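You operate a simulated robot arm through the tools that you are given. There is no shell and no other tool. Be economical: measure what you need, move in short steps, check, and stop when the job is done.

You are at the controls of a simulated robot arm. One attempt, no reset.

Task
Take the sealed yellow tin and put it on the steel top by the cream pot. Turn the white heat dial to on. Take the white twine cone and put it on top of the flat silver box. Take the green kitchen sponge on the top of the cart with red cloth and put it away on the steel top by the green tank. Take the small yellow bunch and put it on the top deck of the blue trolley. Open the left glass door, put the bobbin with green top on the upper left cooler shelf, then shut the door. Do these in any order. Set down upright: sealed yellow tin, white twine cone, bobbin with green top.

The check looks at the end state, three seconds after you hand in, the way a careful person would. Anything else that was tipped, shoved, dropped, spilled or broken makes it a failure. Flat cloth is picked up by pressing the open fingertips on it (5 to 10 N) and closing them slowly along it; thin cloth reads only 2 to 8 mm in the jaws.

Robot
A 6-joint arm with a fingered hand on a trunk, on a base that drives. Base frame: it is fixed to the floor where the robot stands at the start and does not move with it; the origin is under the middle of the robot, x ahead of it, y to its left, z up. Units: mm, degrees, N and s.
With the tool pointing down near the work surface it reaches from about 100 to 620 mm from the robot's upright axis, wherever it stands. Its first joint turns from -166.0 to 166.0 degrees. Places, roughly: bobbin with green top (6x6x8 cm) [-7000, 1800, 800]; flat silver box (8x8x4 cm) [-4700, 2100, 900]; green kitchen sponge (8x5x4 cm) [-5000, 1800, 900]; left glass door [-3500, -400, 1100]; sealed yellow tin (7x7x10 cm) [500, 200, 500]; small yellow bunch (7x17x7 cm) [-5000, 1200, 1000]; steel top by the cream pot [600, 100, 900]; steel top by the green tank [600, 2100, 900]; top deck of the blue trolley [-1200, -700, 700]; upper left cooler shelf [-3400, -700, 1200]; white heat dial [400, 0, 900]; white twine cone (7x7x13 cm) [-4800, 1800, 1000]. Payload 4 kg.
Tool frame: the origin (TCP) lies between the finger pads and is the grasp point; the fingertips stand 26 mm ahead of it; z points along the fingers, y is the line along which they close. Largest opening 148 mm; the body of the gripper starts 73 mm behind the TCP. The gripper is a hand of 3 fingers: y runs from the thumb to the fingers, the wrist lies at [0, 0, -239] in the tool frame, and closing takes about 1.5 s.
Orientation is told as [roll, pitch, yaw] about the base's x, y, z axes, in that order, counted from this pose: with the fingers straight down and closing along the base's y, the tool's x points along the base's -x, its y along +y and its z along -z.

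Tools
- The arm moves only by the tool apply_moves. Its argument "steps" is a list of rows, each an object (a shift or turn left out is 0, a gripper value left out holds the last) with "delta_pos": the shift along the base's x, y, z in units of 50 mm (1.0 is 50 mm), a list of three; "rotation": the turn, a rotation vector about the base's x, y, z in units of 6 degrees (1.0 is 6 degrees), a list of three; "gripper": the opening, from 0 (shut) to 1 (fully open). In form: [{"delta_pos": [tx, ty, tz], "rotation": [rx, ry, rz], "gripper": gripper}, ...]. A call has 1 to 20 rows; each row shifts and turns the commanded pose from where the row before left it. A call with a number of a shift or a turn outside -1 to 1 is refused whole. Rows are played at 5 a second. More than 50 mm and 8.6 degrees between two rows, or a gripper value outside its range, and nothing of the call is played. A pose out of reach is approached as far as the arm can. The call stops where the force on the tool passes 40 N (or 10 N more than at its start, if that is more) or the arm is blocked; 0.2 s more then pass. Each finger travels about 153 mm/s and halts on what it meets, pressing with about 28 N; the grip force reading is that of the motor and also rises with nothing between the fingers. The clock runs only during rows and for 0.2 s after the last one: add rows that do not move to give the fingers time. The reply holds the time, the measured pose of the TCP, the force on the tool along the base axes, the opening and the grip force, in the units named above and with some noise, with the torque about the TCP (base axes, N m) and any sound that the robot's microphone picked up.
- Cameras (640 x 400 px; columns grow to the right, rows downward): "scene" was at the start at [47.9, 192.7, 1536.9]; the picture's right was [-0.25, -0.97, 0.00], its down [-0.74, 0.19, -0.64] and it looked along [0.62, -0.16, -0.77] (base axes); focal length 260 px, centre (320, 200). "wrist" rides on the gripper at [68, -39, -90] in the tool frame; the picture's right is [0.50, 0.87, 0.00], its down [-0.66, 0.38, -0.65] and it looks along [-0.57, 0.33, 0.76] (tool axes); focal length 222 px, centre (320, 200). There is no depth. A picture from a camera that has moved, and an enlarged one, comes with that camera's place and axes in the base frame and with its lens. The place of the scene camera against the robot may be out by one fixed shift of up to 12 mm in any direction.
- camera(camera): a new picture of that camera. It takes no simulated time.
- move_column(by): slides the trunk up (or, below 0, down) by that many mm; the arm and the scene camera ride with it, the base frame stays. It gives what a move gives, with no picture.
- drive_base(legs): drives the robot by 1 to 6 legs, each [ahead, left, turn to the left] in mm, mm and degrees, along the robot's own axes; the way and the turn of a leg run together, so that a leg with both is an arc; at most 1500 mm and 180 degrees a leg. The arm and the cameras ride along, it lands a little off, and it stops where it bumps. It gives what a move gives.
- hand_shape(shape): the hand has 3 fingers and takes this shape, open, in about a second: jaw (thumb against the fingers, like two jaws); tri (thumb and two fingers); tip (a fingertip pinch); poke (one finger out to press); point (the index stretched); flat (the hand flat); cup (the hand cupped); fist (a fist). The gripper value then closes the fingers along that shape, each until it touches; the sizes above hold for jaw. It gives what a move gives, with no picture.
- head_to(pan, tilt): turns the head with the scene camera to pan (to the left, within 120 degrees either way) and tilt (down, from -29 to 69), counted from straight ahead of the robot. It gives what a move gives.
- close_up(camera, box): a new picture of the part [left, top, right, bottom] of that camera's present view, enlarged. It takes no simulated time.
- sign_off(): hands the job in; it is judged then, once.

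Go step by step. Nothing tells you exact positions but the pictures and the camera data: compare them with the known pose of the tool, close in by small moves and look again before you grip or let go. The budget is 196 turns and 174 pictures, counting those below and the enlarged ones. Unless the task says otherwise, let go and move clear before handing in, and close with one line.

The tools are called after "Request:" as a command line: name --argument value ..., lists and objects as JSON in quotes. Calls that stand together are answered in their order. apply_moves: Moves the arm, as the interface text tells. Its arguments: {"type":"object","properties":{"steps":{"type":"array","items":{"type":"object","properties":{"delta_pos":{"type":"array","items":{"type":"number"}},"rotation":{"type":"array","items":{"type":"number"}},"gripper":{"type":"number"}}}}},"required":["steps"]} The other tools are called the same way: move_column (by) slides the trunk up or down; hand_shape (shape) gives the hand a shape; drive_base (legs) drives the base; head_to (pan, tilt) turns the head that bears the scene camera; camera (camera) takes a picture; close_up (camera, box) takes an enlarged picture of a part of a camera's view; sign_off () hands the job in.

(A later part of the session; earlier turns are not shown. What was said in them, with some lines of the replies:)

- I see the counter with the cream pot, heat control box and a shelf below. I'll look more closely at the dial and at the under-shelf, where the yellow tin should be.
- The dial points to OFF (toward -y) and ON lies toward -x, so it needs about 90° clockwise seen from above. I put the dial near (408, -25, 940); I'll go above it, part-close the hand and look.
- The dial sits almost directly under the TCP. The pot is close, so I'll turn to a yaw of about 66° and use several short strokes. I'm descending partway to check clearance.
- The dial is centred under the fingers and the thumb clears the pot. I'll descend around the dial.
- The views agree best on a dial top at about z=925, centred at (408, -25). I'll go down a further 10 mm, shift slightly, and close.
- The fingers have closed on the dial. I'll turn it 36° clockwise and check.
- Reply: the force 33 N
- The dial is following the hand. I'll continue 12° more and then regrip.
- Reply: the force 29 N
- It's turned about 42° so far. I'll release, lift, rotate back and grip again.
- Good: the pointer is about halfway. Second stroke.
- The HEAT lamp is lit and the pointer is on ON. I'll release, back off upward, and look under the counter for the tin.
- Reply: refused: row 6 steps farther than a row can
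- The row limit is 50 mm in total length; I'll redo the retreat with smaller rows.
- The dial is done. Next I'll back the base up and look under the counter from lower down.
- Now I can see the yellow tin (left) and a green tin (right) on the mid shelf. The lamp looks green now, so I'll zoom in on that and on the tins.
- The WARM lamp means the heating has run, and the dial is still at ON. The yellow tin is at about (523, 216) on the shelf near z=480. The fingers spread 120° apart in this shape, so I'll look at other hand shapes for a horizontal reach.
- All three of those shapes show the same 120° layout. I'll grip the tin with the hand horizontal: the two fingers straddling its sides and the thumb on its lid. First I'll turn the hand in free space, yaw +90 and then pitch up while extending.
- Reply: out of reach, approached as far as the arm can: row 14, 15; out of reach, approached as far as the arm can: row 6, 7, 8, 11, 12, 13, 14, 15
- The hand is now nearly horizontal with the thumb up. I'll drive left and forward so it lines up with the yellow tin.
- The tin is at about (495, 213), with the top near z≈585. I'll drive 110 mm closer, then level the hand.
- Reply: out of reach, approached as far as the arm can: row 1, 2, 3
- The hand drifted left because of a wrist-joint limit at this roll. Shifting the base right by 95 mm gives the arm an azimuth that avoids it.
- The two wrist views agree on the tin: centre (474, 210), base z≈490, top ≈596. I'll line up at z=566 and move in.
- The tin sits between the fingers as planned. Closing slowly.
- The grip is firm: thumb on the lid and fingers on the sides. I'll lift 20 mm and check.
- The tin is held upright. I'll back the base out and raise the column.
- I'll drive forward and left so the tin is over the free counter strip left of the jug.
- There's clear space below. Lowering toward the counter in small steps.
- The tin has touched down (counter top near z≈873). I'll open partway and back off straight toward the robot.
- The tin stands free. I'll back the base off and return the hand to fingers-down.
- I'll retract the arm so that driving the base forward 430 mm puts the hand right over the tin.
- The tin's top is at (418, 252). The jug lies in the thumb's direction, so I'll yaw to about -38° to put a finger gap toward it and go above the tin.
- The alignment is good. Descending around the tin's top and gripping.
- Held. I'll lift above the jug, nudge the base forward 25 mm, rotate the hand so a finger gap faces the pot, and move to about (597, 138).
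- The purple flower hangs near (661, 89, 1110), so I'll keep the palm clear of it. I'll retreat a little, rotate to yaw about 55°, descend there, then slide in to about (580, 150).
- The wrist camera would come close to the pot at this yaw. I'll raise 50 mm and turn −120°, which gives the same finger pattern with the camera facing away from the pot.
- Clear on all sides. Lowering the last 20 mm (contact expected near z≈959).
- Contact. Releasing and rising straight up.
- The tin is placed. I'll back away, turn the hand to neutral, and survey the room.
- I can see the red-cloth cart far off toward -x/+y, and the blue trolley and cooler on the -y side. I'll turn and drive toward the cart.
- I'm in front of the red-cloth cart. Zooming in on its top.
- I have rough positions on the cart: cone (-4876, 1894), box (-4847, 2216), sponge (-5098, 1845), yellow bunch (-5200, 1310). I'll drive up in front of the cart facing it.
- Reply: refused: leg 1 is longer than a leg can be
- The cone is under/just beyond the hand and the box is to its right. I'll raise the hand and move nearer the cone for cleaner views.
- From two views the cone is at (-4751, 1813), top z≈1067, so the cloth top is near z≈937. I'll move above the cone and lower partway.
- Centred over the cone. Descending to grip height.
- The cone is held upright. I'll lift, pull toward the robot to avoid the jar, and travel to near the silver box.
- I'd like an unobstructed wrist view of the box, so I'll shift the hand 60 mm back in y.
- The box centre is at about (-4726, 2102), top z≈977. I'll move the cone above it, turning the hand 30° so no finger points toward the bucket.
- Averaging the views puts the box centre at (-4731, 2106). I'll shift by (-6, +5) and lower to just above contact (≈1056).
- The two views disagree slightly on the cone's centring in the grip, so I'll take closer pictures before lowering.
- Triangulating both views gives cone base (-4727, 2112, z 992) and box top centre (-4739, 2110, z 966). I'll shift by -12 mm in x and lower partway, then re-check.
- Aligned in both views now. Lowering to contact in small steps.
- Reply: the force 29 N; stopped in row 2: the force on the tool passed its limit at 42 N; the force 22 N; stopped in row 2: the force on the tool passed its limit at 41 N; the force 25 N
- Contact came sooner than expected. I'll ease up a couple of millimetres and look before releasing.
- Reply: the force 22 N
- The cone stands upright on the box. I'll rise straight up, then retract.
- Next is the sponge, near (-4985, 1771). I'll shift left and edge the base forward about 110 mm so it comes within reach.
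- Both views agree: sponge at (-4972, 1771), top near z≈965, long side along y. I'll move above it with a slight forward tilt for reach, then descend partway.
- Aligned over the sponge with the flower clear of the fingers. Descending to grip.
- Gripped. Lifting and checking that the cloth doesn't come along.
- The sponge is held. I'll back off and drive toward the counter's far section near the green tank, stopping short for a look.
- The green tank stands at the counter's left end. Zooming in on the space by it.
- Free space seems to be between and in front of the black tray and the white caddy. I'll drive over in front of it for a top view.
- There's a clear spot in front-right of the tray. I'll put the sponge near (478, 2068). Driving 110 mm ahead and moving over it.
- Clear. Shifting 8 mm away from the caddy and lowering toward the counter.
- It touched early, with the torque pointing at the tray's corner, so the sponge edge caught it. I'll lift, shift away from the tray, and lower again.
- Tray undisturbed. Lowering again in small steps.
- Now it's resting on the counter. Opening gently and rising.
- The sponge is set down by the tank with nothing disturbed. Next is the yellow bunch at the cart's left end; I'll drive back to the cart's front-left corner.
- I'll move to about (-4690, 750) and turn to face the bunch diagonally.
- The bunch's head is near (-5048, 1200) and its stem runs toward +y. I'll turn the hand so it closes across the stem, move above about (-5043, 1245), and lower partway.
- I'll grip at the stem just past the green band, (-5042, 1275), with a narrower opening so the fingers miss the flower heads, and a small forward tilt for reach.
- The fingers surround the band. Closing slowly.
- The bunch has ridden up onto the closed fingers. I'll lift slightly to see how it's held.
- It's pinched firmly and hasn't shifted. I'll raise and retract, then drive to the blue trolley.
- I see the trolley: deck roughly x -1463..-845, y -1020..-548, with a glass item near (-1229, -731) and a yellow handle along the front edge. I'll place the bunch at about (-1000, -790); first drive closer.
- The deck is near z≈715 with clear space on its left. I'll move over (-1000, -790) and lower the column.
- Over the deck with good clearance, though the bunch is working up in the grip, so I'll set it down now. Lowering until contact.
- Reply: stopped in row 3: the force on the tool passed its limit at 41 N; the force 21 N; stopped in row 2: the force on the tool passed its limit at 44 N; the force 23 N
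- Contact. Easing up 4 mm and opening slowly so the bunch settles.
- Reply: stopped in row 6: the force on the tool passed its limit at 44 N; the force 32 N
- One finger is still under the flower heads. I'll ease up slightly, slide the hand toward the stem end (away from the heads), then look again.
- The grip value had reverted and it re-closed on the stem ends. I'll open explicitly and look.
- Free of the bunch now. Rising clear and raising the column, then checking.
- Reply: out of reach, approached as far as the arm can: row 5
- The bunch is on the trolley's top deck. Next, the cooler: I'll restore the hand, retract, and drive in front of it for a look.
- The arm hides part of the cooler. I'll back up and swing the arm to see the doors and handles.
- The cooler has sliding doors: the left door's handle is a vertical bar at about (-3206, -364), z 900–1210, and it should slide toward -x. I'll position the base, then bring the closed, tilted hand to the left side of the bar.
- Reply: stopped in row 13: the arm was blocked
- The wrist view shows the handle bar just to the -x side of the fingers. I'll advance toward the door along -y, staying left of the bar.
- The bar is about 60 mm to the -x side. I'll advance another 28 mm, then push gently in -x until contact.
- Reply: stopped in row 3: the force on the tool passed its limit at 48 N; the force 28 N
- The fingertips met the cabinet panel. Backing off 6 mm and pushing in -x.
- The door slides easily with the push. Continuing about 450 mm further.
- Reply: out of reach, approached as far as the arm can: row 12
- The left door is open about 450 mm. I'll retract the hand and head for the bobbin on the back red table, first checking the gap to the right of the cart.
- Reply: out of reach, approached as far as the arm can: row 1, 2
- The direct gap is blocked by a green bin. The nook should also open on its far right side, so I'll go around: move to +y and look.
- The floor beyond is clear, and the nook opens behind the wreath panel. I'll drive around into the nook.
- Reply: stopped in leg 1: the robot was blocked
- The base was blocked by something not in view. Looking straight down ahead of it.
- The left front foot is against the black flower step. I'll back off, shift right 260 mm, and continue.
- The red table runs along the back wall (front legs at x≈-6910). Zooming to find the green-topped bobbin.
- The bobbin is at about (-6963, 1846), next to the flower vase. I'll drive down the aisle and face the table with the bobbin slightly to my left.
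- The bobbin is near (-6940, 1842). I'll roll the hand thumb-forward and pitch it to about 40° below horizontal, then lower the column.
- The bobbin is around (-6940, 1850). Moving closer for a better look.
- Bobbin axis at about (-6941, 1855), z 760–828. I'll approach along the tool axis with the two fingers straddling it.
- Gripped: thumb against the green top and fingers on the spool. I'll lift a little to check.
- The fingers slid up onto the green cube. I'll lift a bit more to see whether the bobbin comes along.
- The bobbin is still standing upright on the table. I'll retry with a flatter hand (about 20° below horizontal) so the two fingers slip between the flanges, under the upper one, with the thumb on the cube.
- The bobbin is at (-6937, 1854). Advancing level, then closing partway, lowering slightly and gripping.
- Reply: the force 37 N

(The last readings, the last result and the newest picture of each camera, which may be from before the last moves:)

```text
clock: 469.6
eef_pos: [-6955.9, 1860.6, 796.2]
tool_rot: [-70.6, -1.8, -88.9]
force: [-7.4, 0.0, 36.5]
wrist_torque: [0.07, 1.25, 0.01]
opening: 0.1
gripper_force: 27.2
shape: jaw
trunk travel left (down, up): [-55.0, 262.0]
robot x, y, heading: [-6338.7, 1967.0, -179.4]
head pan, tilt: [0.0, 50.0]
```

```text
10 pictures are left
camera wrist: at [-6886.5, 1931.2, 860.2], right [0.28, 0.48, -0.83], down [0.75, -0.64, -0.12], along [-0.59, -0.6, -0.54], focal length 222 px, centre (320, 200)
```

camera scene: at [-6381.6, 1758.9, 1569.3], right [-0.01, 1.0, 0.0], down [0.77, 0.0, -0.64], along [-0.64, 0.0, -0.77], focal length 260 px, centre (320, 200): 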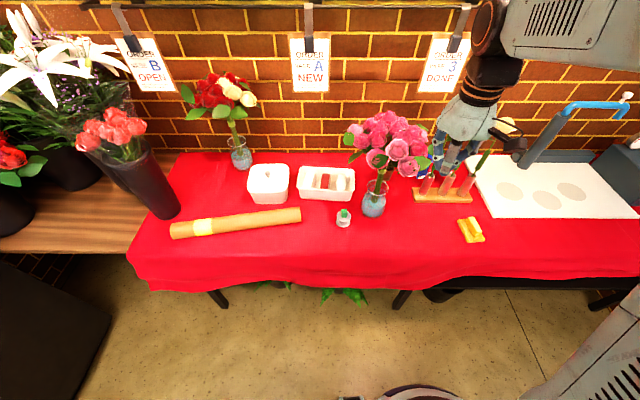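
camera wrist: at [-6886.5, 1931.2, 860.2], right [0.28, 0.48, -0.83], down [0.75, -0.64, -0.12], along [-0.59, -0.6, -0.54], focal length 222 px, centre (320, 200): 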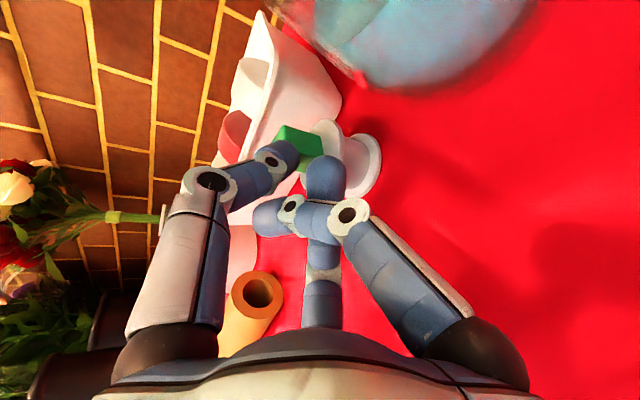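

The spool was squeezed forward but is still upright, now near (-6976, 1877). I'll lift and back off, steepen the hand to 60° below horizontal so the fingertips can hook under the upper flange, and look again.

Request:
apply_moves --steps '[{"delta_pos": [0.1, 0, 0.1], "gripper": 0}, {"delta_pos": [0.5, 0, 0.1]}, {"delta_pos": [0.6, 0, 0.5]}, {"delta_pos": [0.2, 0, 0.8], "gripper": 0.48}, {"delta_pos": [0, 0, 0.4], "rotation": [0, -1, 0]}, {"rotation": [0, -1, 0]}, {"rotation": [0, -1, 0], "delta_pos": [0, 0.1, 0]}, {"rotation": [0, -1, 0], "delta_pos": [0, 0.1, 0]}, {"rotation": [0, -1, 0], "delta_pos": [-0.4, 0.1, 0]}, {"rotation": [0, -1, 0], "delta_pos": [-0.4, 0, 0]}, {"rotation": [0, -0.6, 0], "delta_pos": [-0.4, 0, 0]}, {}]'

Request:
camera --camera "wrist"

```text
clock: 472.2
eef_pos: [-6937.3, 1876.6, 886.0]
tool_rot: [-34.3, -0.9, -91.0]
force: [0.9, -0.2, -0.2]
wrist_torque: [0.01, -0.02, 0.03]
opening: 70.7
gripper_force: 0.1
shape: jaw
out of reach, approached as far as the arm can: row 9
trunk travel left (down, up): [-55.0, 262.0]
robot x, y, heading: [-6339.2, 1964.9, -179.8]
head pan, tilt: [0.0, 50.0]
```

```text
9 pictures are left
camera wrist: at [-6918.9, 1946.2, 981.8], right [0.72, 0.48, -0.5], down [0.67, -0.66, 0.34], along [-0.17, -0.58, -0.8], focal length 222 px, centre (320, 200)
```

wrist: 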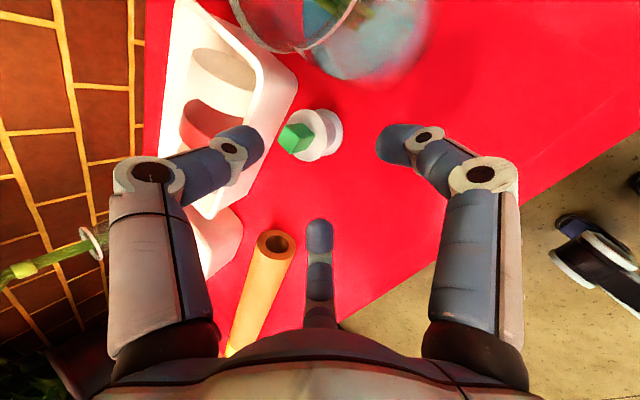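

The spool has moved to about (-7005, 1857) beside the white tray and close to the vase, so I'd rather grip its green cube from above with the thumb on the robot side and the camera away from the vase. I'll retreat, re-orient the hand, and shift the base left.

Request:
apply_moves --steps '[{"delta_pos": [0.9, 0, 0]}, {"delta_pos": [0.9, 0, 0]}, {"delta_pos": [0.4, 0, 0.6], "rotation": [0, -1, 0]}, {"delta_pos": [0, 0, 0.6], "rotation": [0, -1, 0]}, {"delta_pos": [0, 0, 0.6], "rotation": [0, -1, 0]}, {"rotation": [0, -1, 0]}, {"rotation": [0, -1, 0]}, {"rotation": [0, -0.7, 0]}, {}]'

Request:
drive_base --legs '[[0, 230, 0]]'

Request:
apply_moves --steps '[{"rotation": [0, 0, -1], "delta_pos": [0, 0.9, 0]}, {"rotation": [0, 0, -1], "delta_pos": [0, 0.9, 0]}, {"rotation": [0, 0, -1], "delta_pos": [0, 0.9, 0]}, {"rotation": [0, 0, -1], "delta_pos": [0, 0.9, 0]}, {"rotation": [0, 0, -1], "delta_pos": [0, 0.6, 0]}, {"rotation": [0, 0, -1]}, {"rotation": [0, 0, -1]}, {"rotation": [0, 0, -1]}, {"rotation": [0, 0, -1]}, {"rotation": [0, 0, -1]}, {"rotation": [0, 0, -1]}, {"rotation": [0, 0, -1]}, {"rotation": [0, 0, -1]}, {"rotation": [0, 0, -1]}, {"rotation": [0, 0, -1]}, {"rotation": [0, 0, -1]}, {"rotation": [0, 0, -1]}, {"rotation": [0, 0, -1]}, {"rotation": [0, 0, -1]}, {"rotation": [0, 0, -1]}]'

Request:
apply_moves --steps '[{"rotation": [0, 0, -1]}, {"rotation": [0, 0, -1]}, {"rotation": [0, 0, -1]}, {"rotation": [0, 0, -1]}, {"rotation": [0, 0, -1]}, {"rotation": [0, 0, -1]}, {"rotation": [0, 0, -1]}, {"rotation": [0, 0, -1]}, {"rotation": [0, 0, -1]}, {"rotation": [0, 0, -1]}, {}]'

```text
clock: 474.2
eef_pos: [-6827.3, 1877.7, 975.7]
tool_rot: [-0.1, -0.3, -91.4]
force: [0.2, 0.8, 0.2]
wrist_torque: [0.02, -0.01, 0.01]
opening: 70.8
gripper_force: 0.1
shape: jaw
trunk travel left (down, up): [-55.0, 262.0]
robot x, y, heading: [-6337.8, 1968.8, -179.7]
head pan, tilt: [0.0, 50.0]
```

```text
clock: 476.8
eef_pos: [-6824.6, 1649.2, 975.6]
tool_rot: [-0.1, -0.2, -91.3]
force: [-0.1, -0.1, -0.7]
wrist_torque: [0.04, 0.05, 0.01]
opening: 71.0
gripper_force: 0.0
shape: jaw
trunk travel left (down, up): [-55.0, 262.0]
robot x, y, heading: [-6334.8, 1740.2, -179.7]
head pan, tilt: [0.0, 50.0]
```

```text
clock: 481.0
eef_pos: [-6826.1, 1859.9, 977.8]
tool_rot: [-0.1, -0.3, 148.5]
force: [-0.5, -0.1, 0.1]
wrist_torque: [-0.03, 0.0, 0.01]
opening: 70.8
gripper_force: 0.1
shape: jaw
trunk travel left (down, up): [-55.0, 262.0]
robot x, y, heading: [-6333.8, 1738.0, -179.6]
head pan, tilt: [0.0, 50.0]
```

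```text
clock: 483.4
eef_pos: [-6825.6, 1858.8, 977.0]
tool_rot: [-0.1, -0.1, 88.5]
force: [0.6, 0.0, -0.3]
wrist_torque: [0.02, 0.04, -0.03]
opening: 71.1
gripper_force: 0.0
shape: jaw
trunk travel left (down, up): [-55.0, 262.0]
robot x, y, heading: [-6337.9, 1738.6, -179.9]
head pan, tilt: [0.0, 50.0]
```

The roll is reachable. Now tilting forward 34° and moving nearer for a look.

Request:
apply_moves --steps '[{"rotation": [0, 1, 0], "delta_pos": [-0.3, 0, -0.2], "gripper": 0.4}, {"rotation": [0, 1, 0], "delta_pos": [-0.4, 0, -0.2]}, {"rotation": [0, 1, 0], "delta_pos": [-0.4, 0, -0.3]}, {"rotation": [0, 1, 0], "delta_pos": [-0.4, 0, -0.3]}, {"rotation": [0, 1, 0], "delta_pos": [-0.4, -0.04, -0.4]}, {"rotation": [0, 0.67, 0], "delta_pos": [-0.4, 0, -0.4]}, {"delta_pos": [-0.3, 0, -0.2]}, {}]'

Request:
camera --camera "wrist"

```text
clock: 485.2
eef_pos: [-6956.1, 1857.9, 876.3]
tool_rot: [33.9, 0.7, 88.7]
force: [-0.7, -0.2, 0.6]
wrist_torque: [-0.04, 0.01, 0.02]
opening: 59.3
gripper_force: 0.0
shape: jaw
trunk travel left (down, up): [-55.0, 262.0]
robot x, y, heading: [-6336.1, 1737.6, -179.9]
head pan, tilt: [0.0, 50.0]
```

```text
8 pictures are left
camera wrist: at [-6875.8, 1788.7, 930.4], right [-0.73, -0.48, 0.49], down [0.07, 0.66, 0.75], along [-0.68, 0.58, -0.45], focal length 222 px, centre (320, 200)
```

wrist: 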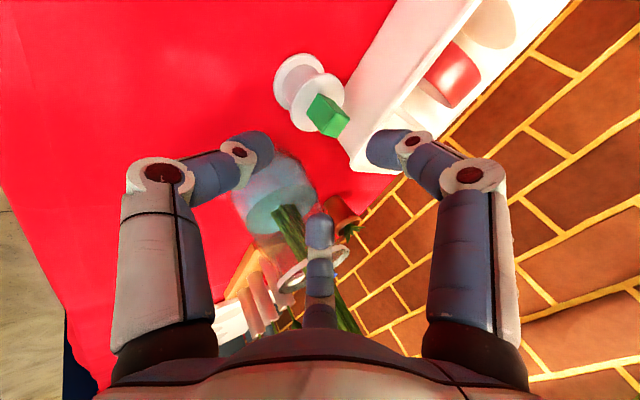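

Combining the two wrist views, the table is lower than I assumed: bobbin axis (-7015, 1847), base z≈740, cube z≈775–813. That explains the missed grips. Now lowering onto the green cube.

Request:
apply_moves --steps '[{"delta_pos": [-0.4, -0.12, -0.3], "gripper": 0.36}, {"delta_pos": [-0.38, -0.1, -0.3]}, {"delta_pos": [0, 0, -0.4]}, {"delta_pos": [0, 0, -0.26]}, {}]'

Request:
camera --camera "wrist"

```text
clock: 486.4
eef_pos: [-6996.1, 1846.2, 813.3]
tool_rot: [33.9, 0.7, 88.7]
force: [-0.3, -0.2, -1.2]
wrist_torque: [0.01, -0.01, 0.01]
opening: 53.4
gripper_force: 0.0
shape: jaw
trunk travel left (down, up): [-55.0, 262.0]
robot x, y, heading: [-6335.6, 1736.4, -180.0]
head pan, tilt: [0.0, 50.0]
```

```text
7 pictures are left
camera wrist: at [-6916.1, 1777.5, 866.5], right [-0.73, -0.48, 0.49], down [0.07, 0.66, 0.75], along [-0.68, 0.58, -0.45], focal length 222 px, centre (320, 200)
```

wrist: 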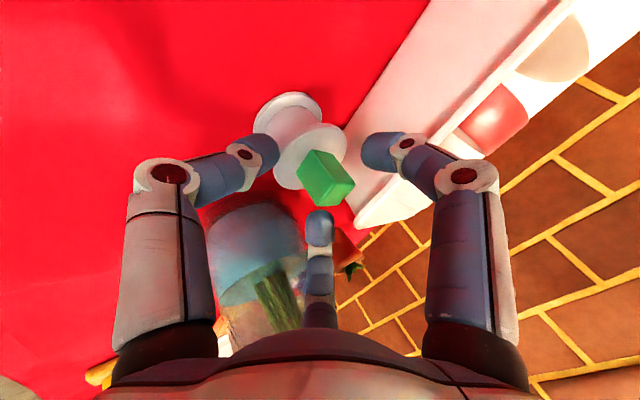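

The cube is centred between the three fingertips. Closing slowly.

Request:
apply_moves --steps '[{"gripper": 0.3}, {"gripper": 0.25}, {"gripper": 0.2}, {"gripper": 0.15}, {"gripper": 0.1}, {"gripper": 0.05}, {"gripper": 0}, {}, {}, {}]'

Request:
apply_moves --steps '[{"delta_pos": [0, 0, 0.1]}, {"delta_pos": [0, 0, 0.3]}, {}]'

Request:
camera --camera "wrist"

```text
clock: 488.6
eef_pos: [-6996.2, 1846.9, 813.0]
tool_rot: [33.9, 0.5, 88.7]
force: [0.2, -0.1, 5.5]
wrist_torque: [-0.03, 0.03, 0.0]
opening: 15.6
gripper_force: 28.2
shape: jaw
trunk travel left (down, up): [-55.0, 262.0]
robot x, y, heading: [-6336.3, 1742.0, -179.5]
head pan, tilt: [0.0, 50.0]
```

```text
clock: 489.4
eef_pos: [-6995.3, 1846.1, 833.5]
tool_rot: [33.8, 0.5, 88.7]
force: [0.5, 0.0, -0.4]
wrist_torque: [0.0, 0.03, -0.05]
opening: 15.4
gripper_force: 27.7
shape: jaw
trunk travel left (down, up): [-55.0, 262.0]
robot x, y, heading: [-6339.6, 1739.5, -179.6]
head pan, tilt: [0.0, 50.0]
```

```text
6 pictures are left
camera wrist: at [-6915.4, 1777.3, 887.4], right [-0.73, -0.48, 0.49], down [0.06, 0.66, 0.75], along [-0.68, 0.58, -0.45], focal length 222 px, centre (320, 200)
```

wrist: 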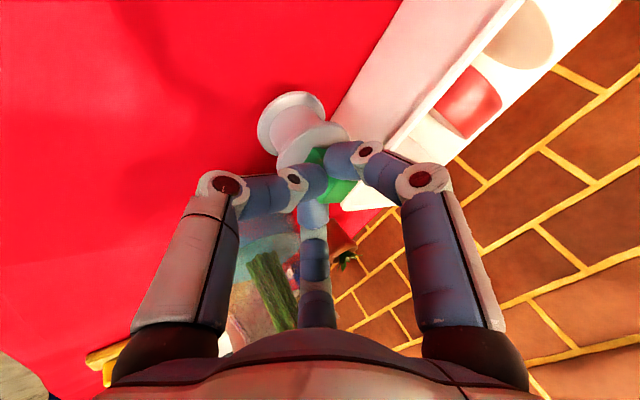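

The bobbin is held by its cube and came up with the hand. I'll pull back, raise the column, and retrace the route.

Request:
apply_moves --steps '[{"delta_pos": [0.6, 0, 0.3]}, {"delta_pos": [0.8, 0, 0.3]}, {"delta_pos": [0.9, -0.1, 0.2]}, {"delta_pos": [0.9, -0.2, 0]}, {}]'

Request:
move_column --by 150

Request:
drive_base --legs '[[0, 0, -90], [1500, 0, 0], [600, 0, 0], [0, 0, -66.6], [1460, 0, 0]]'

```text
clock: 490.6
eef_pos: [-6833.7, 1829.8, 872.5]
tool_rot: [33.8, 0.6, 88.7]
force: [0.4, -0.7, -1.1]
wrist_torque: [-0.04, 0.0, -0.02]
opening: 15.0
gripper_force: 28.2
shape: jaw
trunk travel left (down, up): [-55.0, 262.0]
robot x, y, heading: [-6336.5, 1738.8, -179.7]
head pan, tilt: [0.0, 50.0]
```

```text
clock: 492.3
eef_pos: [-6834.3, 1832.4, 1023.2]
tool_rot: [33.8, 0.5, 88.7]
force: [-0.5, -0.3, -1.5]
wrist_torque: [-0.03, -0.04, -0.01]
opening: 15.2
gripper_force: 28.2
shape: jaw
trunk travel left (down, up): [-205.0, 112.0]
robot x, y, heading: [-6336.3, 1739.9, -179.5]
head pan, tilt: [0.0, 50.0]
```

```text
clock: 516.2
eef_pos: [-4442.2, 4477.6, 1024.3]
tool_rot: [33.9, 0.6, -68.6]
force: [0.1, -0.2, 0.1]
wrist_torque: [-0.01, 0.0, -0.01]
opening: 15.0
gripper_force: 28.5
shape: jaw
trunk travel left (down, up): [-205.0, 112.0]
robot x, y, heading: [-4937.7, 4372.3, 23.0]
head pan, tilt: [0.0, 50.0]
```

Request:
drive_base --legs '[[0, 0, -37], [1500, 0, 0], [0, 0, -76], [1500, 0, 0], [1500, 0, 0]]'

```text
clock: 542.5
eef_pos: [-3659.0, 527.2, 1023.7]
tool_rot: [33.9, 0.6, 177.3]
force: [0.2, -1.0, 0.5]
wrist_torque: [0.02, 0.01, 0.02]
opening: 14.8
gripper_force: 28.3
shape: jaw
trunk travel left (down, up): [-205.0, 112.0]
robot x, y, heading: [-3556.7, 1023.0, -91.3]
head pan, tilt: [0.0, 50.0]
```

Back in front of the cooler. I'll raise the column and set the arm pose here (TCP z≈1357, arm extended), then drive in with the arm fixed.

Request:
move_column --by 105

Request:
apply_moves --steps '[{"delta_pos": [0, -0.5, 0.5]}, {"delta_pos": [0, -0.5, 0.5]}, {"delta_pos": [0, -0.5, 0.5]}, {"delta_pos": [0, -0.5, 0.5]}, {"delta_pos": [0, -0.5, 0.5]}, {"delta_pos": [0, -0.5, 0.5]}, {"delta_pos": [0, -0.5, 0.5]}, {"delta_pos": [0, -0.5, 0.5]}, {"delta_pos": [0, -0.5, 0.4]}, {}]'

Request:
head_to --pan 0 --tilt 15

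```text
clock: 543.9
eef_pos: [-3660.1, 528.8, 1128.0]
tool_rot: [33.9, 0.6, 177.3]
force: [-0.3, 0.1, -1.5]
wrist_torque: [-0.02, 0.0, 0.01]
opening: 14.6
gripper_force: 28.0
shape: jaw
trunk travel left (down, up): [-310.0, 7.0]
robot x, y, heading: [-3553.9, 1025.4, -91.2]
head pan, tilt: [0.0, 50.0]
```

```text
clock: 546.1
eef_pos: [-3658.7, 304.6, 1350.4]
tool_rot: [33.8, 0.6, 177.3]
force: [0.7, -0.4, -0.2]
wrist_torque: [0.0, -0.01, 0.01]
opening: 14.6
gripper_force: 27.5
shape: jaw
trunk travel left (down, up): [-310.0, 7.0]
robot x, y, heading: [-3553.1, 1026.4, -91.3]
head pan, tilt: [0.0, 50.0]
```

```text
clock: 547.1
eef_pos: [-3658.5, 303.9, 1350.7]
tool_rot: [33.9, 0.6, 177.3]
force: [0.6, 1.0, -0.6]
wrist_torque: [0.03, 0.02, -0.03]
opening: 14.6
gripper_force: 27.9
shape: jaw
trunk travel left (down, up): [-310.0, 7.0]
robot x, y, heading: [-3554.6, 1025.7, -90.9]
head pan, tilt: [0.0, 15.0]
```

Request:
drive_base --legs '[[0, 238, 1], [480, 0, 0]]'

Request:
camera --camera "scene"

```text
clock: 552.4
eef_pos: [-3394.0, -185.5, 1349.6]
tool_rot: [33.9, 0.6, 178.8]
force: [0.1, 0.1, -1.3]
wrist_torque: [0.03, 0.01, 0.02]
opening: 14.4
gripper_force: 28.2
shape: jaw
trunk travel left (down, up): [-310.0, 7.0]
robot x, y, heading: [-3309.2, 534.5, -89.7]
head pan, tilt: [0.0, 15.0]
```

```text
5 pictures are left
camera scene: at [-3097.4, 478.3, 1627.7], right [-1.0, -0.01, 0.0], down [0.0, 0.26, -0.97], along [0.01, -0.97, -0.26], focal length 260 px, centre (320, 200)
```

scene: 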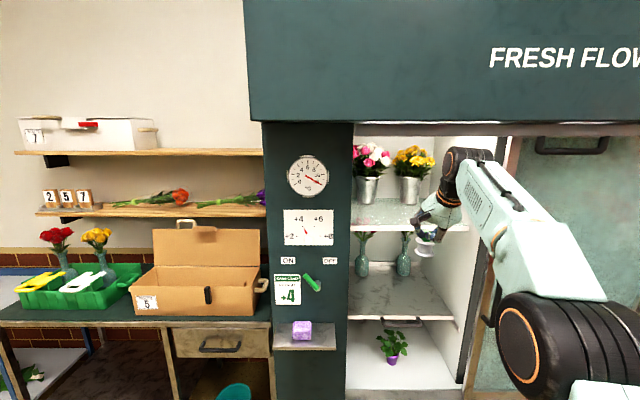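

Heights work out: the bobbin's base clears the shelf by about 15–25 mm and the wrist clears the header by about 20 mm. Driving in.

Request:
drive_base --legs '[[220, 0, 0]]'

Request:
drive_base --legs '[[138, 0, 0]]'

Request:
camera --camera "wrist"

```text
clock: 554.0
eef_pos: [-3396.0, -403.9, 1348.8]
tool_rot: [33.9, 0.6, 178.6]
force: [0.1, -0.3, -1.3]
wrist_torque: [0.02, 0.0, 0.02]
opening: 14.2
gripper_force: 27.5
shape: jaw
trunk travel left (down, up): [-310.0, 7.0]
robot x, y, heading: [-3310.5, 320.5, -90.1]
head pan, tilt: [0.0, 15.0]
```

```text
clock: 555.4
eef_pos: [-3397.0, -541.0, 1349.4]
tool_rot: [33.8, 0.6, 178.4]
force: [0.4, -0.5, -1.0]
wrist_torque: [0.01, 0.01, -0.01]
opening: 14.4
gripper_force: 28.4
shape: jaw
trunk travel left (down, up): [-310.0, 7.0]
robot x, y, heading: [-3307.7, 185.1, -90.2]
head pan, tilt: [0.0, 15.0]
```

```text
4 pictures are left
camera wrist: at [-3329.6, -459.3, 1403.1], right [0.48, -0.73, 0.49], down [-0.66, 0.07, 0.75], along [-0.58, -0.68, -0.45], focal length 222 px, centre (320, 200)
```

wrist: 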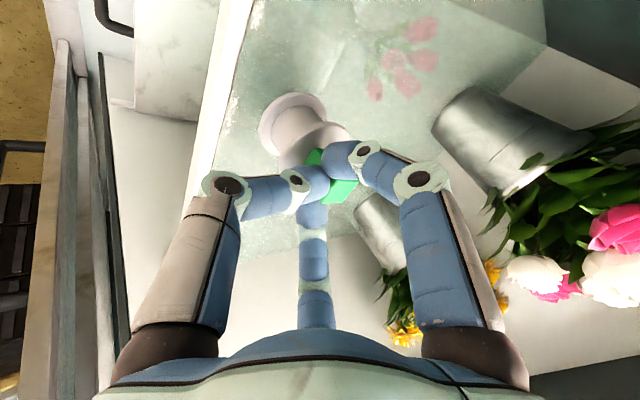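

The bobbin is over the shelf, inside its front edge. Lowering in small steps until contact.

Request:
apply_moves --steps '[{"delta_pos": [0, 0, -0.1]}, {"delta_pos": [0, 0, -0.1]}, {}]'

Request:
apply_moves --steps '[{"delta_pos": [0, 0, -0.07]}, {}]'

```text
clock: 556.2
eef_pos: [-3396.4, -539.1, 1339.3]
tool_rot: [33.9, 0.6, 178.3]
force: [-0.1, -0.1, -0.2]
wrist_torque: [0.02, -0.02, 0.0]
opening: 14.4
gripper_force: 28.0
shape: jaw
trunk travel left (down, up): [-310.0, 7.0]
robot x, y, heading: [-3308.9, 181.5, -89.8]
head pan, tilt: [0.0, 15.0]
```

```text
clock: 556.8
eef_pos: [-3397.6, -539.3, 1336.4]
tool_rot: [33.8, 0.6, 178.5]
force: [0.3, 0.3, -1.2]
wrist_torque: [0.02, 0.05, -0.02]
opening: 14.4
gripper_force: 28.1
shape: jaw
trunk travel left (down, up): [-310.0, 7.0]
robot x, y, heading: [-3305.2, 180.6, -89.8]
head pan, tilt: [0.0, 15.0]
```

Request:
apply_moves --steps '[{"delta_pos": [0, 0, -0.08]}, {}]'

Request:
apply_moves --steps '[{"delta_pos": [0, 0, -0.08]}, {}]'

Request:
apply_moves --steps '[{"delta_pos": [0, 0, -0.06]}, {}]'

```text
clock: 557.4
eef_pos: [-3397.5, -539.6, 1333.3]
tool_rot: [33.9, 0.7, 178.4]
force: [0.0, 0.0, 0.0]
wrist_torque: [0.0, 0.0, -0.01]
opening: 14.8
gripper_force: 27.8
shape: jaw
trunk travel left (down, up): [-310.0, 7.0]
robot x, y, heading: [-3307.3, 181.5, -89.9]
head pan, tilt: [0.0, 15.0]
```

```text
clock: 558.0
eef_pos: [-3396.8, -540.7, 1328.2]
tool_rot: [33.9, 0.6, 178.4]
force: [0.0, 0.3, -0.5]
wrist_torque: [0.03, 0.02, 0.01]
opening: 14.8
gripper_force: 28.3
shape: jaw
trunk travel left (down, up): [-310.0, 7.0]
robot x, y, heading: [-3309.7, 183.4, -90.0]
head pan, tilt: [0.0, 15.0]
```

```text
clock: 558.6
eef_pos: [-3398.1, -541.3, 1324.6]
tool_rot: [33.9, 0.6, 178.4]
force: [-0.5, 0.5, -0.4]
wrist_torque: [0.01, 0.02, -0.03]
opening: 14.3
gripper_force: 28.3
shape: jaw
trunk travel left (down, up): [-310.0, 7.0]
robot x, y, heading: [-3310.0, 182.3, -90.1]
head pan, tilt: [0.0, 15.0]
```

Request:
apply_moves --steps '[{"delta_pos": [0, 0, -0.06]}, {}]'

Request:
apply_moves --steps '[{"delta_pos": [0, 0, -0.06]}, {}]'

```text
clock: 559.2
eef_pos: [-3396.2, -540.1, 1321.6]
tool_rot: [33.9, 0.6, 178.4]
force: [0.2, -0.5, -0.6]
wrist_torque: [0.0, 0.02, -0.03]
opening: 14.4
gripper_force: 27.6
shape: jaw
trunk travel left (down, up): [-310.0, 7.0]
robot x, y, heading: [-3306.5, 185.0, -90.3]
head pan, tilt: [0.0, 15.0]
```

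```text
clock: 559.8
eef_pos: [-3397.4, -539.6, 1318.2]
tool_rot: [34.0, 0.6, 178.3]
force: [0.5, -0.8, -0.8]
wrist_torque: [0.02, 0.05, -0.01]
opening: 14.3
gripper_force: 28.2
shape: jaw
trunk travel left (down, up): [-310.0, 7.0]
robot x, y, heading: [-3310.8, 182.5, -89.7]
head pan, tilt: [0.0, 15.0]
```

Request:
apply_moves --steps '[{"delta_pos": [0, 0, -0.06]}, {}]'

Request:
apply_moves --steps '[{"delta_pos": [0, 0, -0.06]}, {}]'

```text
clock: 560.4
eef_pos: [-3397.2, -539.7, 1317.3]
tool_rot: [33.9, 0.6, 178.4]
force: [-0.2, -0.4, -0.6]
wrist_torque: [0.04, 0.01, 0.03]
opening: 14.3
gripper_force: 27.8
shape: jaw
trunk travel left (down, up): [-310.0, 7.0]
robot x, y, heading: [-3306.3, 184.5, -90.2]
head pan, tilt: [0.0, 15.0]
```

```text
clock: 561.0
eef_pos: [-3396.6, -540.0, 1313.9]
tool_rot: [33.9, 0.6, 178.4]
force: [0.3, 0.0, 1.0]
wrist_torque: [-0.02, -0.01, -0.04]
opening: 14.7
gripper_force: 27.5
shape: jaw
trunk travel left (down, up): [-310.0, 7.0]
robot x, y, heading: [-3306.1, 181.9, -90.0]
head pan, tilt: [0.0, 15.0]
```

Request:
apply_moves --steps '[{"delta_pos": [0, 0, -0.04]}, {}]'

Request:
apply_moves --steps '[{"delta_pos": [0, 0, -0.04]}, {}]'

```text
clock: 561.6
eef_pos: [-3397.1, -538.7, 1313.6]
tool_rot: [34.0, 0.7, 178.4]
force: [-0.4, -1.5, 10.0]
wrist_torque: [-0.13, 0.0, -0.02]
opening: 14.3
gripper_force: 27.7
shape: jaw
trunk travel left (down, up): [-310.0, 7.0]
robot x, y, heading: [-3308.2, 183.3, -89.9]
head pan, tilt: [0.0, 15.0]
```

```text
clock: 562.2
eef_pos: [-3398.0, -538.6, 1311.8]
tool_rot: [34.1, 0.6, 178.4]
force: [-2.9, -4.9, 17.8]
wrist_torque: [-0.27, 0.03, -0.06]
opening: 14.3
gripper_force: 27.7
shape: jaw
trunk travel left (down, up): [-310.0, 7.0]
robot x, y, heading: [-3306.5, 183.5, -90.1]
head pan, tilt: [0.0, 15.0]
```

Contact. Easing off, opening, and withdrawing straight back toward the robot.

Request:
apply_moves --steps '[{"delta_pos": [0, 0, 0.05], "gripper": 0}, {"gripper": 0.12}, {"gripper": 0.2}, {"gripper": 0.28}, {"gripper": 0.36}, {"gripper": 0.42}, {"gripper": 0.42}, {"gripper": 0.42}]'

Request:
camera --camera "wrist"

```text
clock: 564.0
eef_pos: [-3397.4, -538.4, 1315.0]
tool_rot: [34.0, 0.6, 178.5]
force: [0.7, 3.1, 14.7]
wrist_torque: [0.27, -0.03, -0.04]
opening: 57.6
gripper_force: 0.2
shape: jaw
trunk travel left (down, up): [-310.0, 7.0]
robot x, y, heading: [-3309.3, 181.6, -90.0]
head pan, tilt: [0.0, 15.0]
```

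```text
3 pictures are left
camera wrist: at [-3329.1, -457.2, 1367.8], right [0.48, -0.73, 0.49], down [-0.66, 0.07, 0.75], along [-0.58, -0.68, -0.45], focal length 222 px, centre (320, 200)
```

wrist: 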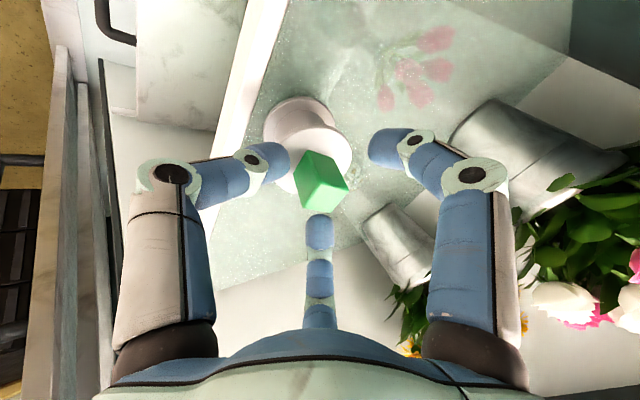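

The bobbin stands upright on the shelf. The thumb is lightly on its flange, so I'll rise 20 mm, then withdraw.

Request:
apply_moves --steps '[{"delta_pos": [0, 0, 0.15], "gripper": 0.42}, {"delta_pos": [0, 0, 0.25]}, {"delta_pos": [0, 0, 0.2]}, {"delta_pos": [0, 0.3, 0]}, {"delta_pos": [0, 0.5, 0]}, {"delta_pos": [0, 0.6, 0]}, {}]'

Request:
drive_base --legs '[[-350, 0, 0]]'

```text
clock: 565.6
eef_pos: [-3397.4, -469.8, 1341.3]
tool_rot: [33.8, 0.6, 178.5]
force: [-0.3, 0.0, -0.6]
wrist_torque: [0.02, -0.01, -0.01]
opening: 61.8
gripper_force: 0.2
shape: jaw
trunk travel left (down, up): [-310.0, 7.0]
robot x, y, heading: [-3310.8, 180.9, -90.3]
head pan, tilt: [0.0, 15.0]
```

```text
clock: 567.8
eef_pos: [-3393.7, -122.5, 1342.0]
tool_rot: [33.9, 0.6, 179.0]
force: [0.5, 0.0, -0.1]
wrist_torque: [0.03, 0.01, 0.03]
opening: 61.6
gripper_force: 0.0
shape: jaw
trunk travel left (down, up): [-310.0, 7.0]
robot x, y, heading: [-3307.1, 535.0, -89.2]
head pan, tilt: [0.0, 15.0]
```

Now to shut the door. I'll close the fingers and return the hand to the orientation that pushed the handle before.

Request:
apply_moves --steps '[{"rotation": [0.95, 0, 0], "delta_pos": [0, 0.3, -0.6], "gripper": 0}, {"rotation": [0.95, 0, 0], "delta_pos": [0, 0.3, -0.6]}, {"rotation": [0.95, 0, 0], "delta_pos": [0, 0.3, -0.6]}, {"rotation": [0.95, 0, 0], "delta_pos": [0, 0.3, -0.6]}, {"rotation": [0.95, 0, 0], "delta_pos": [0, 0.3, -0.6]}, {"rotation": [0.9, 0, 0], "delta_pos": [0, 0.3, -0.6]}, {"rotation": [0, 0, 1], "delta_pos": [-0.4, 0, 0]}, {"rotation": [0, 0, 1], "delta_pos": [-0.4, 0, 0]}, {"rotation": [0, 0, 1], "delta_pos": [-0.4, 0, 0]}, {"rotation": [0, 0, 1], "delta_pos": [-0.4, 0, 0]}, {"rotation": [0, 0, 1], "delta_pos": [-0.4, 0, 0]}, {"rotation": [0, 0, 1], "delta_pos": [-0.4, 0, 0]}, {"rotation": [0, 0, 1], "delta_pos": [-0.4, 0, 0]}, {"rotation": [0, 0, 1], "delta_pos": [-0.4, 0, 0]}, {"rotation": [0, 0, 1], "delta_pos": [-0.4, 0, 0]}, {"rotation": [0, 0, 1], "delta_pos": [-0.4, 0, 0]}, {"rotation": [0, 0, 1], "delta_pos": [-0.3, 0, 0]}, {"rotation": [0, 0, 1]}, {"rotation": [0, 0, 1]}, {"rotation": [0, 0, 1]}]'

Request:
apply_moves --steps '[{"rotation": [0, 0, 1]}, {"rotation": [-0.94, 0, 0]}, {"rotation": [-0.94, 0, 0]}, {"rotation": [-0.94, 0, 0]}, {"rotation": [-0.94, 0, 0]}, {"rotation": [-0.94, 0, 0]}, {"rotation": [-0.94, 0, 0]}, {"rotation": [-0.94, 0, 0]}, {"rotation": [-0.94, 0, 0]}, {"delta_pos": [0, 0, -0.5]}, {"delta_pos": [0, 0, -0.4]}, {}]'

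```text
clock: 572.0
eef_pos: [-3607.5, -33.7, 1162.4]
tool_rot: [0.0, -0.1, -97.1]
force: [-0.1, 0.0, 1.6]
wrist_torque: [-0.02, 0.02, 0.0]
opening: 0.0
gripper_force: 28.6
shape: jaw
trunk travel left (down, up): [-310.0, 7.0]
robot x, y, heading: [-3311.3, 530.4, -89.6]
head pan, tilt: [0.0, 15.0]
```

```text
clock: 574.6
eef_pos: [-3607.4, -47.2, 1136.0]
tool_rot: [1.4, -44.6, -92.0]
force: [0.8, -0.1, 0.4]
wrist_torque: [-0.01, 0.0, 0.0]
opening: 0.0
gripper_force: 28.5
shape: jaw
out of reach, approached as far as the arm can: row 10, 11
trunk travel left (down, up): [-310.0, 7.0]
robot x, y, heading: [-3315.3, 534.5, -89.4]
head pan, tilt: [0.0, 15.0]
```

Request:
drive_base --legs '[[0, -233, 0], [250, 0, 0]]'

Request:
camera --camera "wrist"

```text
clock: 578.7
eef_pos: [-3841.3, -296.3, 1136.2]
tool_rot: [1.3, -44.6, -91.9]
force: [0.0, -0.6, -0.1]
wrist_torque: [-0.03, -0.02, 0.01]
opening: 0.0
gripper_force: 27.9
shape: jaw
trunk travel left (down, up): [-310.0, 7.0]
robot x, y, heading: [-3545.0, 277.4, -89.5]
head pan, tilt: [0.0, 15.0]
```

```text
2 pictures are left
camera wrist: at [-3880.7, -186.0, 1151.8], right [0.88, 0.34, -0.34], down [0.36, -0.01, 0.93], along [0.31, -0.94, -0.14], focal length 222 px, centre (320, 200)
```

wrist: 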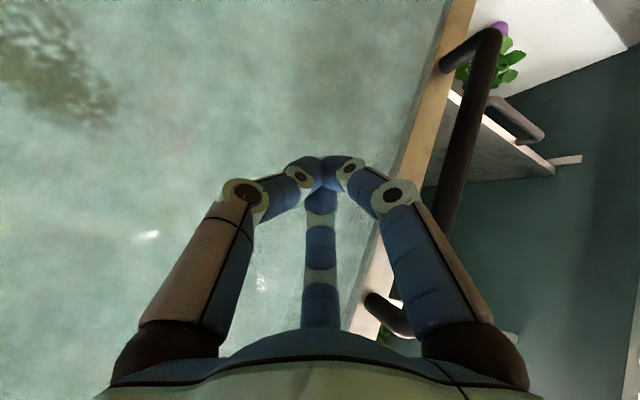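

The bar is to the +x side of the fingers, over the open gap. Advancing to handle depth and pushing in +x to close.

Request:
apply_moves --steps '[{"delta_pos": [0, -0.4, 0], "gripper": 0}, {"delta_pos": [0, -0.38, 0]}, {"delta_pos": [0.4, 0, 0]}, {"delta_pos": [0.4, 0, 0]}, {"delta_pos": [0.4, 0, 0]}, {"delta_pos": [0.4, 0, 0]}, {"delta_pos": [0.4, 0, 0]}, {"delta_pos": [0.4, 0, 0]}, {"delta_pos": [0.4, 0, 0]}, {"delta_pos": [0.4, 0, 0]}, {"delta_pos": [0.4, 0, 0]}, {"delta_pos": [0.4, 0, 0]}, {"delta_pos": [0.4, 0, 0]}, {"delta_pos": [0.4, 0, 0]}, {"delta_pos": [0.4, 0, 0]}, {"delta_pos": [0.4, 0, 0]}, {"delta_pos": [0.4, 0, 0]}, {"delta_pos": [0.4, 0, 0]}, {"delta_pos": [0.4, 0, 0]}]'

```text
clock: 582.7
eef_pos: [-3497.9, -338.2, 1136.9]
tool_rot: [1.3, -44.6, -91.7]
force: [-1.0, 0.7, -0.4]
wrist_torque: [-0.01, -0.01, -0.01]
opening: 0.2
gripper_force: 28.3
shape: jaw
trunk travel left (down, up): [-310.0, 7.0]
robot x, y, heading: [-3545.0, 284.2, -89.3]
head pan, tilt: [0.0, 15.0]
```

Request:
apply_moves --steps '[{"delta_pos": [0.4, 0, 0], "gripper": 0}, {"delta_pos": [0.4, 0, 0]}, {"delta_pos": [0.4, 0, 0]}, {"delta_pos": [0.4, 0, 0]}, {"delta_pos": [0.4, 0, 0]}, {"delta_pos": [0.4, 0, 0]}, {"delta_pos": [0.4, 0, 0]}, {"delta_pos": [0.3, 0, 0]}, {"delta_pos": [0.3, 0, 0]}, {"delta_pos": [0.3, 0, 0]}, {"delta_pos": [0.3, 0, 0]}, {"delta_pos": [0.3, 0, 0]}, {}]'

```text
clock: 585.5
eef_pos: [-3285.8, -337.2, 1137.6]
tool_rot: [1.4, -44.6, -91.7]
force: [-0.4, 0.5, -0.4]
wrist_torque: [0.01, -0.01, 0.0]
opening: 0.2
gripper_force: 27.9
shape: jaw
trunk travel left (down, up): [-310.0, 7.0]
robot x, y, heading: [-3540.1, 280.1, -89.5]
head pan, tilt: [0.0, 15.0]
```

Request:
apply_moves --steps '[{"delta_pos": [0.2, 0, 0], "gripper": 0}, {"delta_pos": [0.2, 0, 0]}, {"delta_pos": [0.2, 0, 0]}, {"delta_pos": [0.2, 0, 0]}, {"delta_pos": [0.2, 0, 0]}, {"delta_pos": [0.2, 0, 0]}, {}]'

Request:
camera --camera "wrist"

```text
clock: 586.8
eef_pos: [-3244.8, -336.7, 1135.6]
tool_rot: [0.8, -44.3, -92.7]
force: [-22.7, 4.6, 1.9]
wrist_torque: [-0.25, -1.27, 0.36]
opening: 0.2
gripper_force: 28.2
shape: jaw
trunk travel left (down, up): [-310.0, 7.0]
robot x, y, heading: [-3540.1, 284.0, -89.5]
head pan, tilt: [0.0, 15.0]
stopped in row 6: the force on the tool passed its limit at 46 N (the readings are from after the stop); the commanded pose is now the measured one
```

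```text
1 pictures are left
camera wrist: at [-3283.0, -223.5, 1152.1], right [0.88, 0.33, -0.34], down [0.37, -0.03, 0.93], along [0.29, -0.95, -0.14], focal length 222 px, centre (320, 200)
```

wrist: 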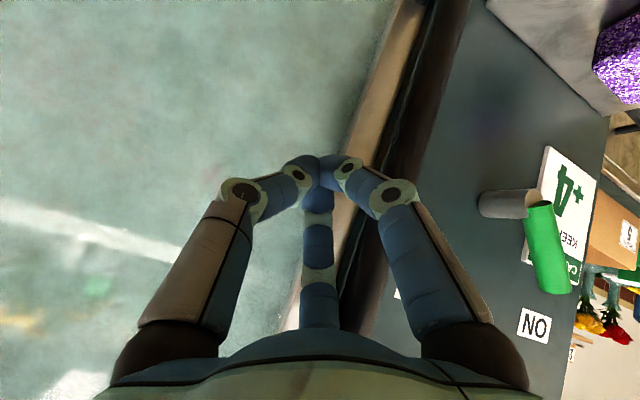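

The door has come up against its stop, flush with the jamb. I'll back the hand straight out and drive clear.

Request:
apply_moves --steps '[{"delta_pos": [-0.1, 0, 0], "gripper": 0}, {"delta_pos": [-0.1, 0.3, 0]}, {"delta_pos": [0, 0.8, 0]}, {"delta_pos": [0, 0.9, 0]}, {"delta_pos": [0, 0.9, 0]}, {}]'

Request:
drive_base --legs '[[-300, 150, 0]]'

Request:
head_to --pan 0 --tilt 22

Request:
apply_moves --steps '[{"delta_pos": [-0.9, 0, 0]}, {"delta_pos": [-0.9, 0, 0]}, {"delta_pos": [-0.9, 0, 0]}, {"delta_pos": [-0.9, 0, 0]}, {"delta_pos": [-0.9, 0, 0]}, {"delta_pos": [-0.9, 0, 0]}, {"delta_pos": [-0.9, 0.3, 0]}, {"delta_pos": [-0.9, 0.3, 0]}, {}, {}, {}, {}, {}, {}, {}, {}, {}, {}, {}, {}]'

Request:
camera --camera "scene"

```text
clock: 588.2
eef_pos: [-3249.8, -193.3, 1132.9]
tool_rot: [1.0, -44.2, -92.2]
force: [-1.4, 0.1, 0.3]
wrist_torque: [0.03, 0.0, -0.02]
opening: 0.0
gripper_force: 28.3
shape: jaw
trunk travel left (down, up): [-310.0, 7.0]
robot x, y, heading: [-3545.3, 279.0, -89.6]
head pan, tilt: [0.0, 15.0]
```

```text
clock: 590.4
eef_pos: [-3102.7, 113.1, 1134.1]
tool_rot: [1.0, -44.3, -91.8]
force: [0.2, -0.6, -0.5]
wrist_torque: [0.02, -0.01, -0.03]
opening: 0.1
gripper_force: 28.7
shape: jaw
trunk travel left (down, up): [-310.0, 7.0]
robot x, y, heading: [-3398.7, 585.6, -89.1]
head pan, tilt: [0.0, 15.0]
```

```text
clock: 591.1
eef_pos: [-3102.3, 114.6, 1133.4]
tool_rot: [0.9, -44.3, -91.9]
force: [0.1, -0.1, -0.1]
wrist_torque: [0.03, -0.02, -0.01]
opening: 0.0
gripper_force: 27.8
shape: jaw
trunk travel left (down, up): [-310.0, 7.0]
robot x, y, heading: [-3398.4, 581.9, -89.4]
head pan, tilt: [0.0, 22.0]
```

```text
clock: 595.3
eef_pos: [-3426.7, 146.8, 1133.3]
tool_rot: [-0.4, -41.6, -91.9]
force: [-0.1, -1.4, -0.7]
wrist_torque: [0.02, 0.01, 0.0]
opening: 0.0
gripper_force: 27.9
shape: jaw
out of reach, approached as far as the arm can: row 7, 8
trunk travel left (down, up): [-310.0, 7.0]
robot x, y, heading: [-3398.2, 586.3, -89.0]
head pan, tilt: [0.0, 22.0]
```

```text
0 pictures are left
camera scene: at [-3186.9, 528.6, 1616.4], right [-1.0, -0.01, 0.0], down [-0.01, 0.37, -0.93], along [0.01, -0.93, -0.37], focal length 260 px, centre (320, 200)
```

scene: 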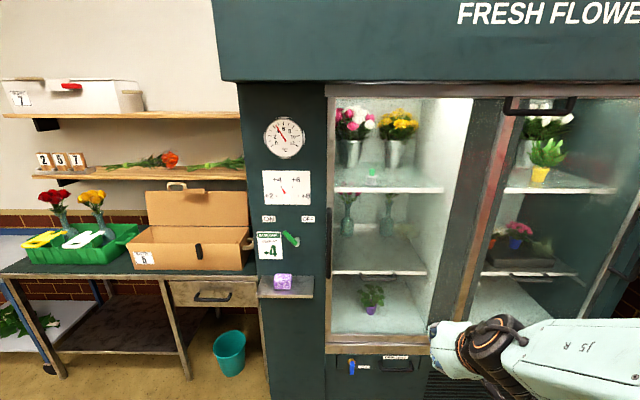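

The door is shut, the green-topped bobbin stands on the upper left shelf, and the thermometer is falling back toward +4. I'll wait a few seconds for it to settle, then hand in.

Request:
apply_moves --steps '[{"gripper": 0}, {}, {}, {}, {}, {}, {}, {}, {}, {}, {}, {}, {}, {}, {}, {}, {}, {}, {}, {}]'

Request:
sign_off

```text
clock: 599.5
eef_pos: [-3426.6, 144.9, 1134.5]
tool_rot: [-0.4, -41.7, -91.9]
force: [0.0, 0.0, 0.5]
wrist_torque: [-0.02, -0.01, 0.01]
opening: 0.2
gripper_force: 28.1
shape: jaw
trunk travel left (down, up): [-310.0, 7.0]
robot x, y, heading: [-3401.2, 584.2, -89.1]
head pan, tilt: [0.0, 22.0]
```

```text
The job is handed in.
```

All six jobs are done and handed in; the sponge sits about 15 cm short of the listed spot by the green tank, in front of its tray, and the job was judged without a result being shown to me.
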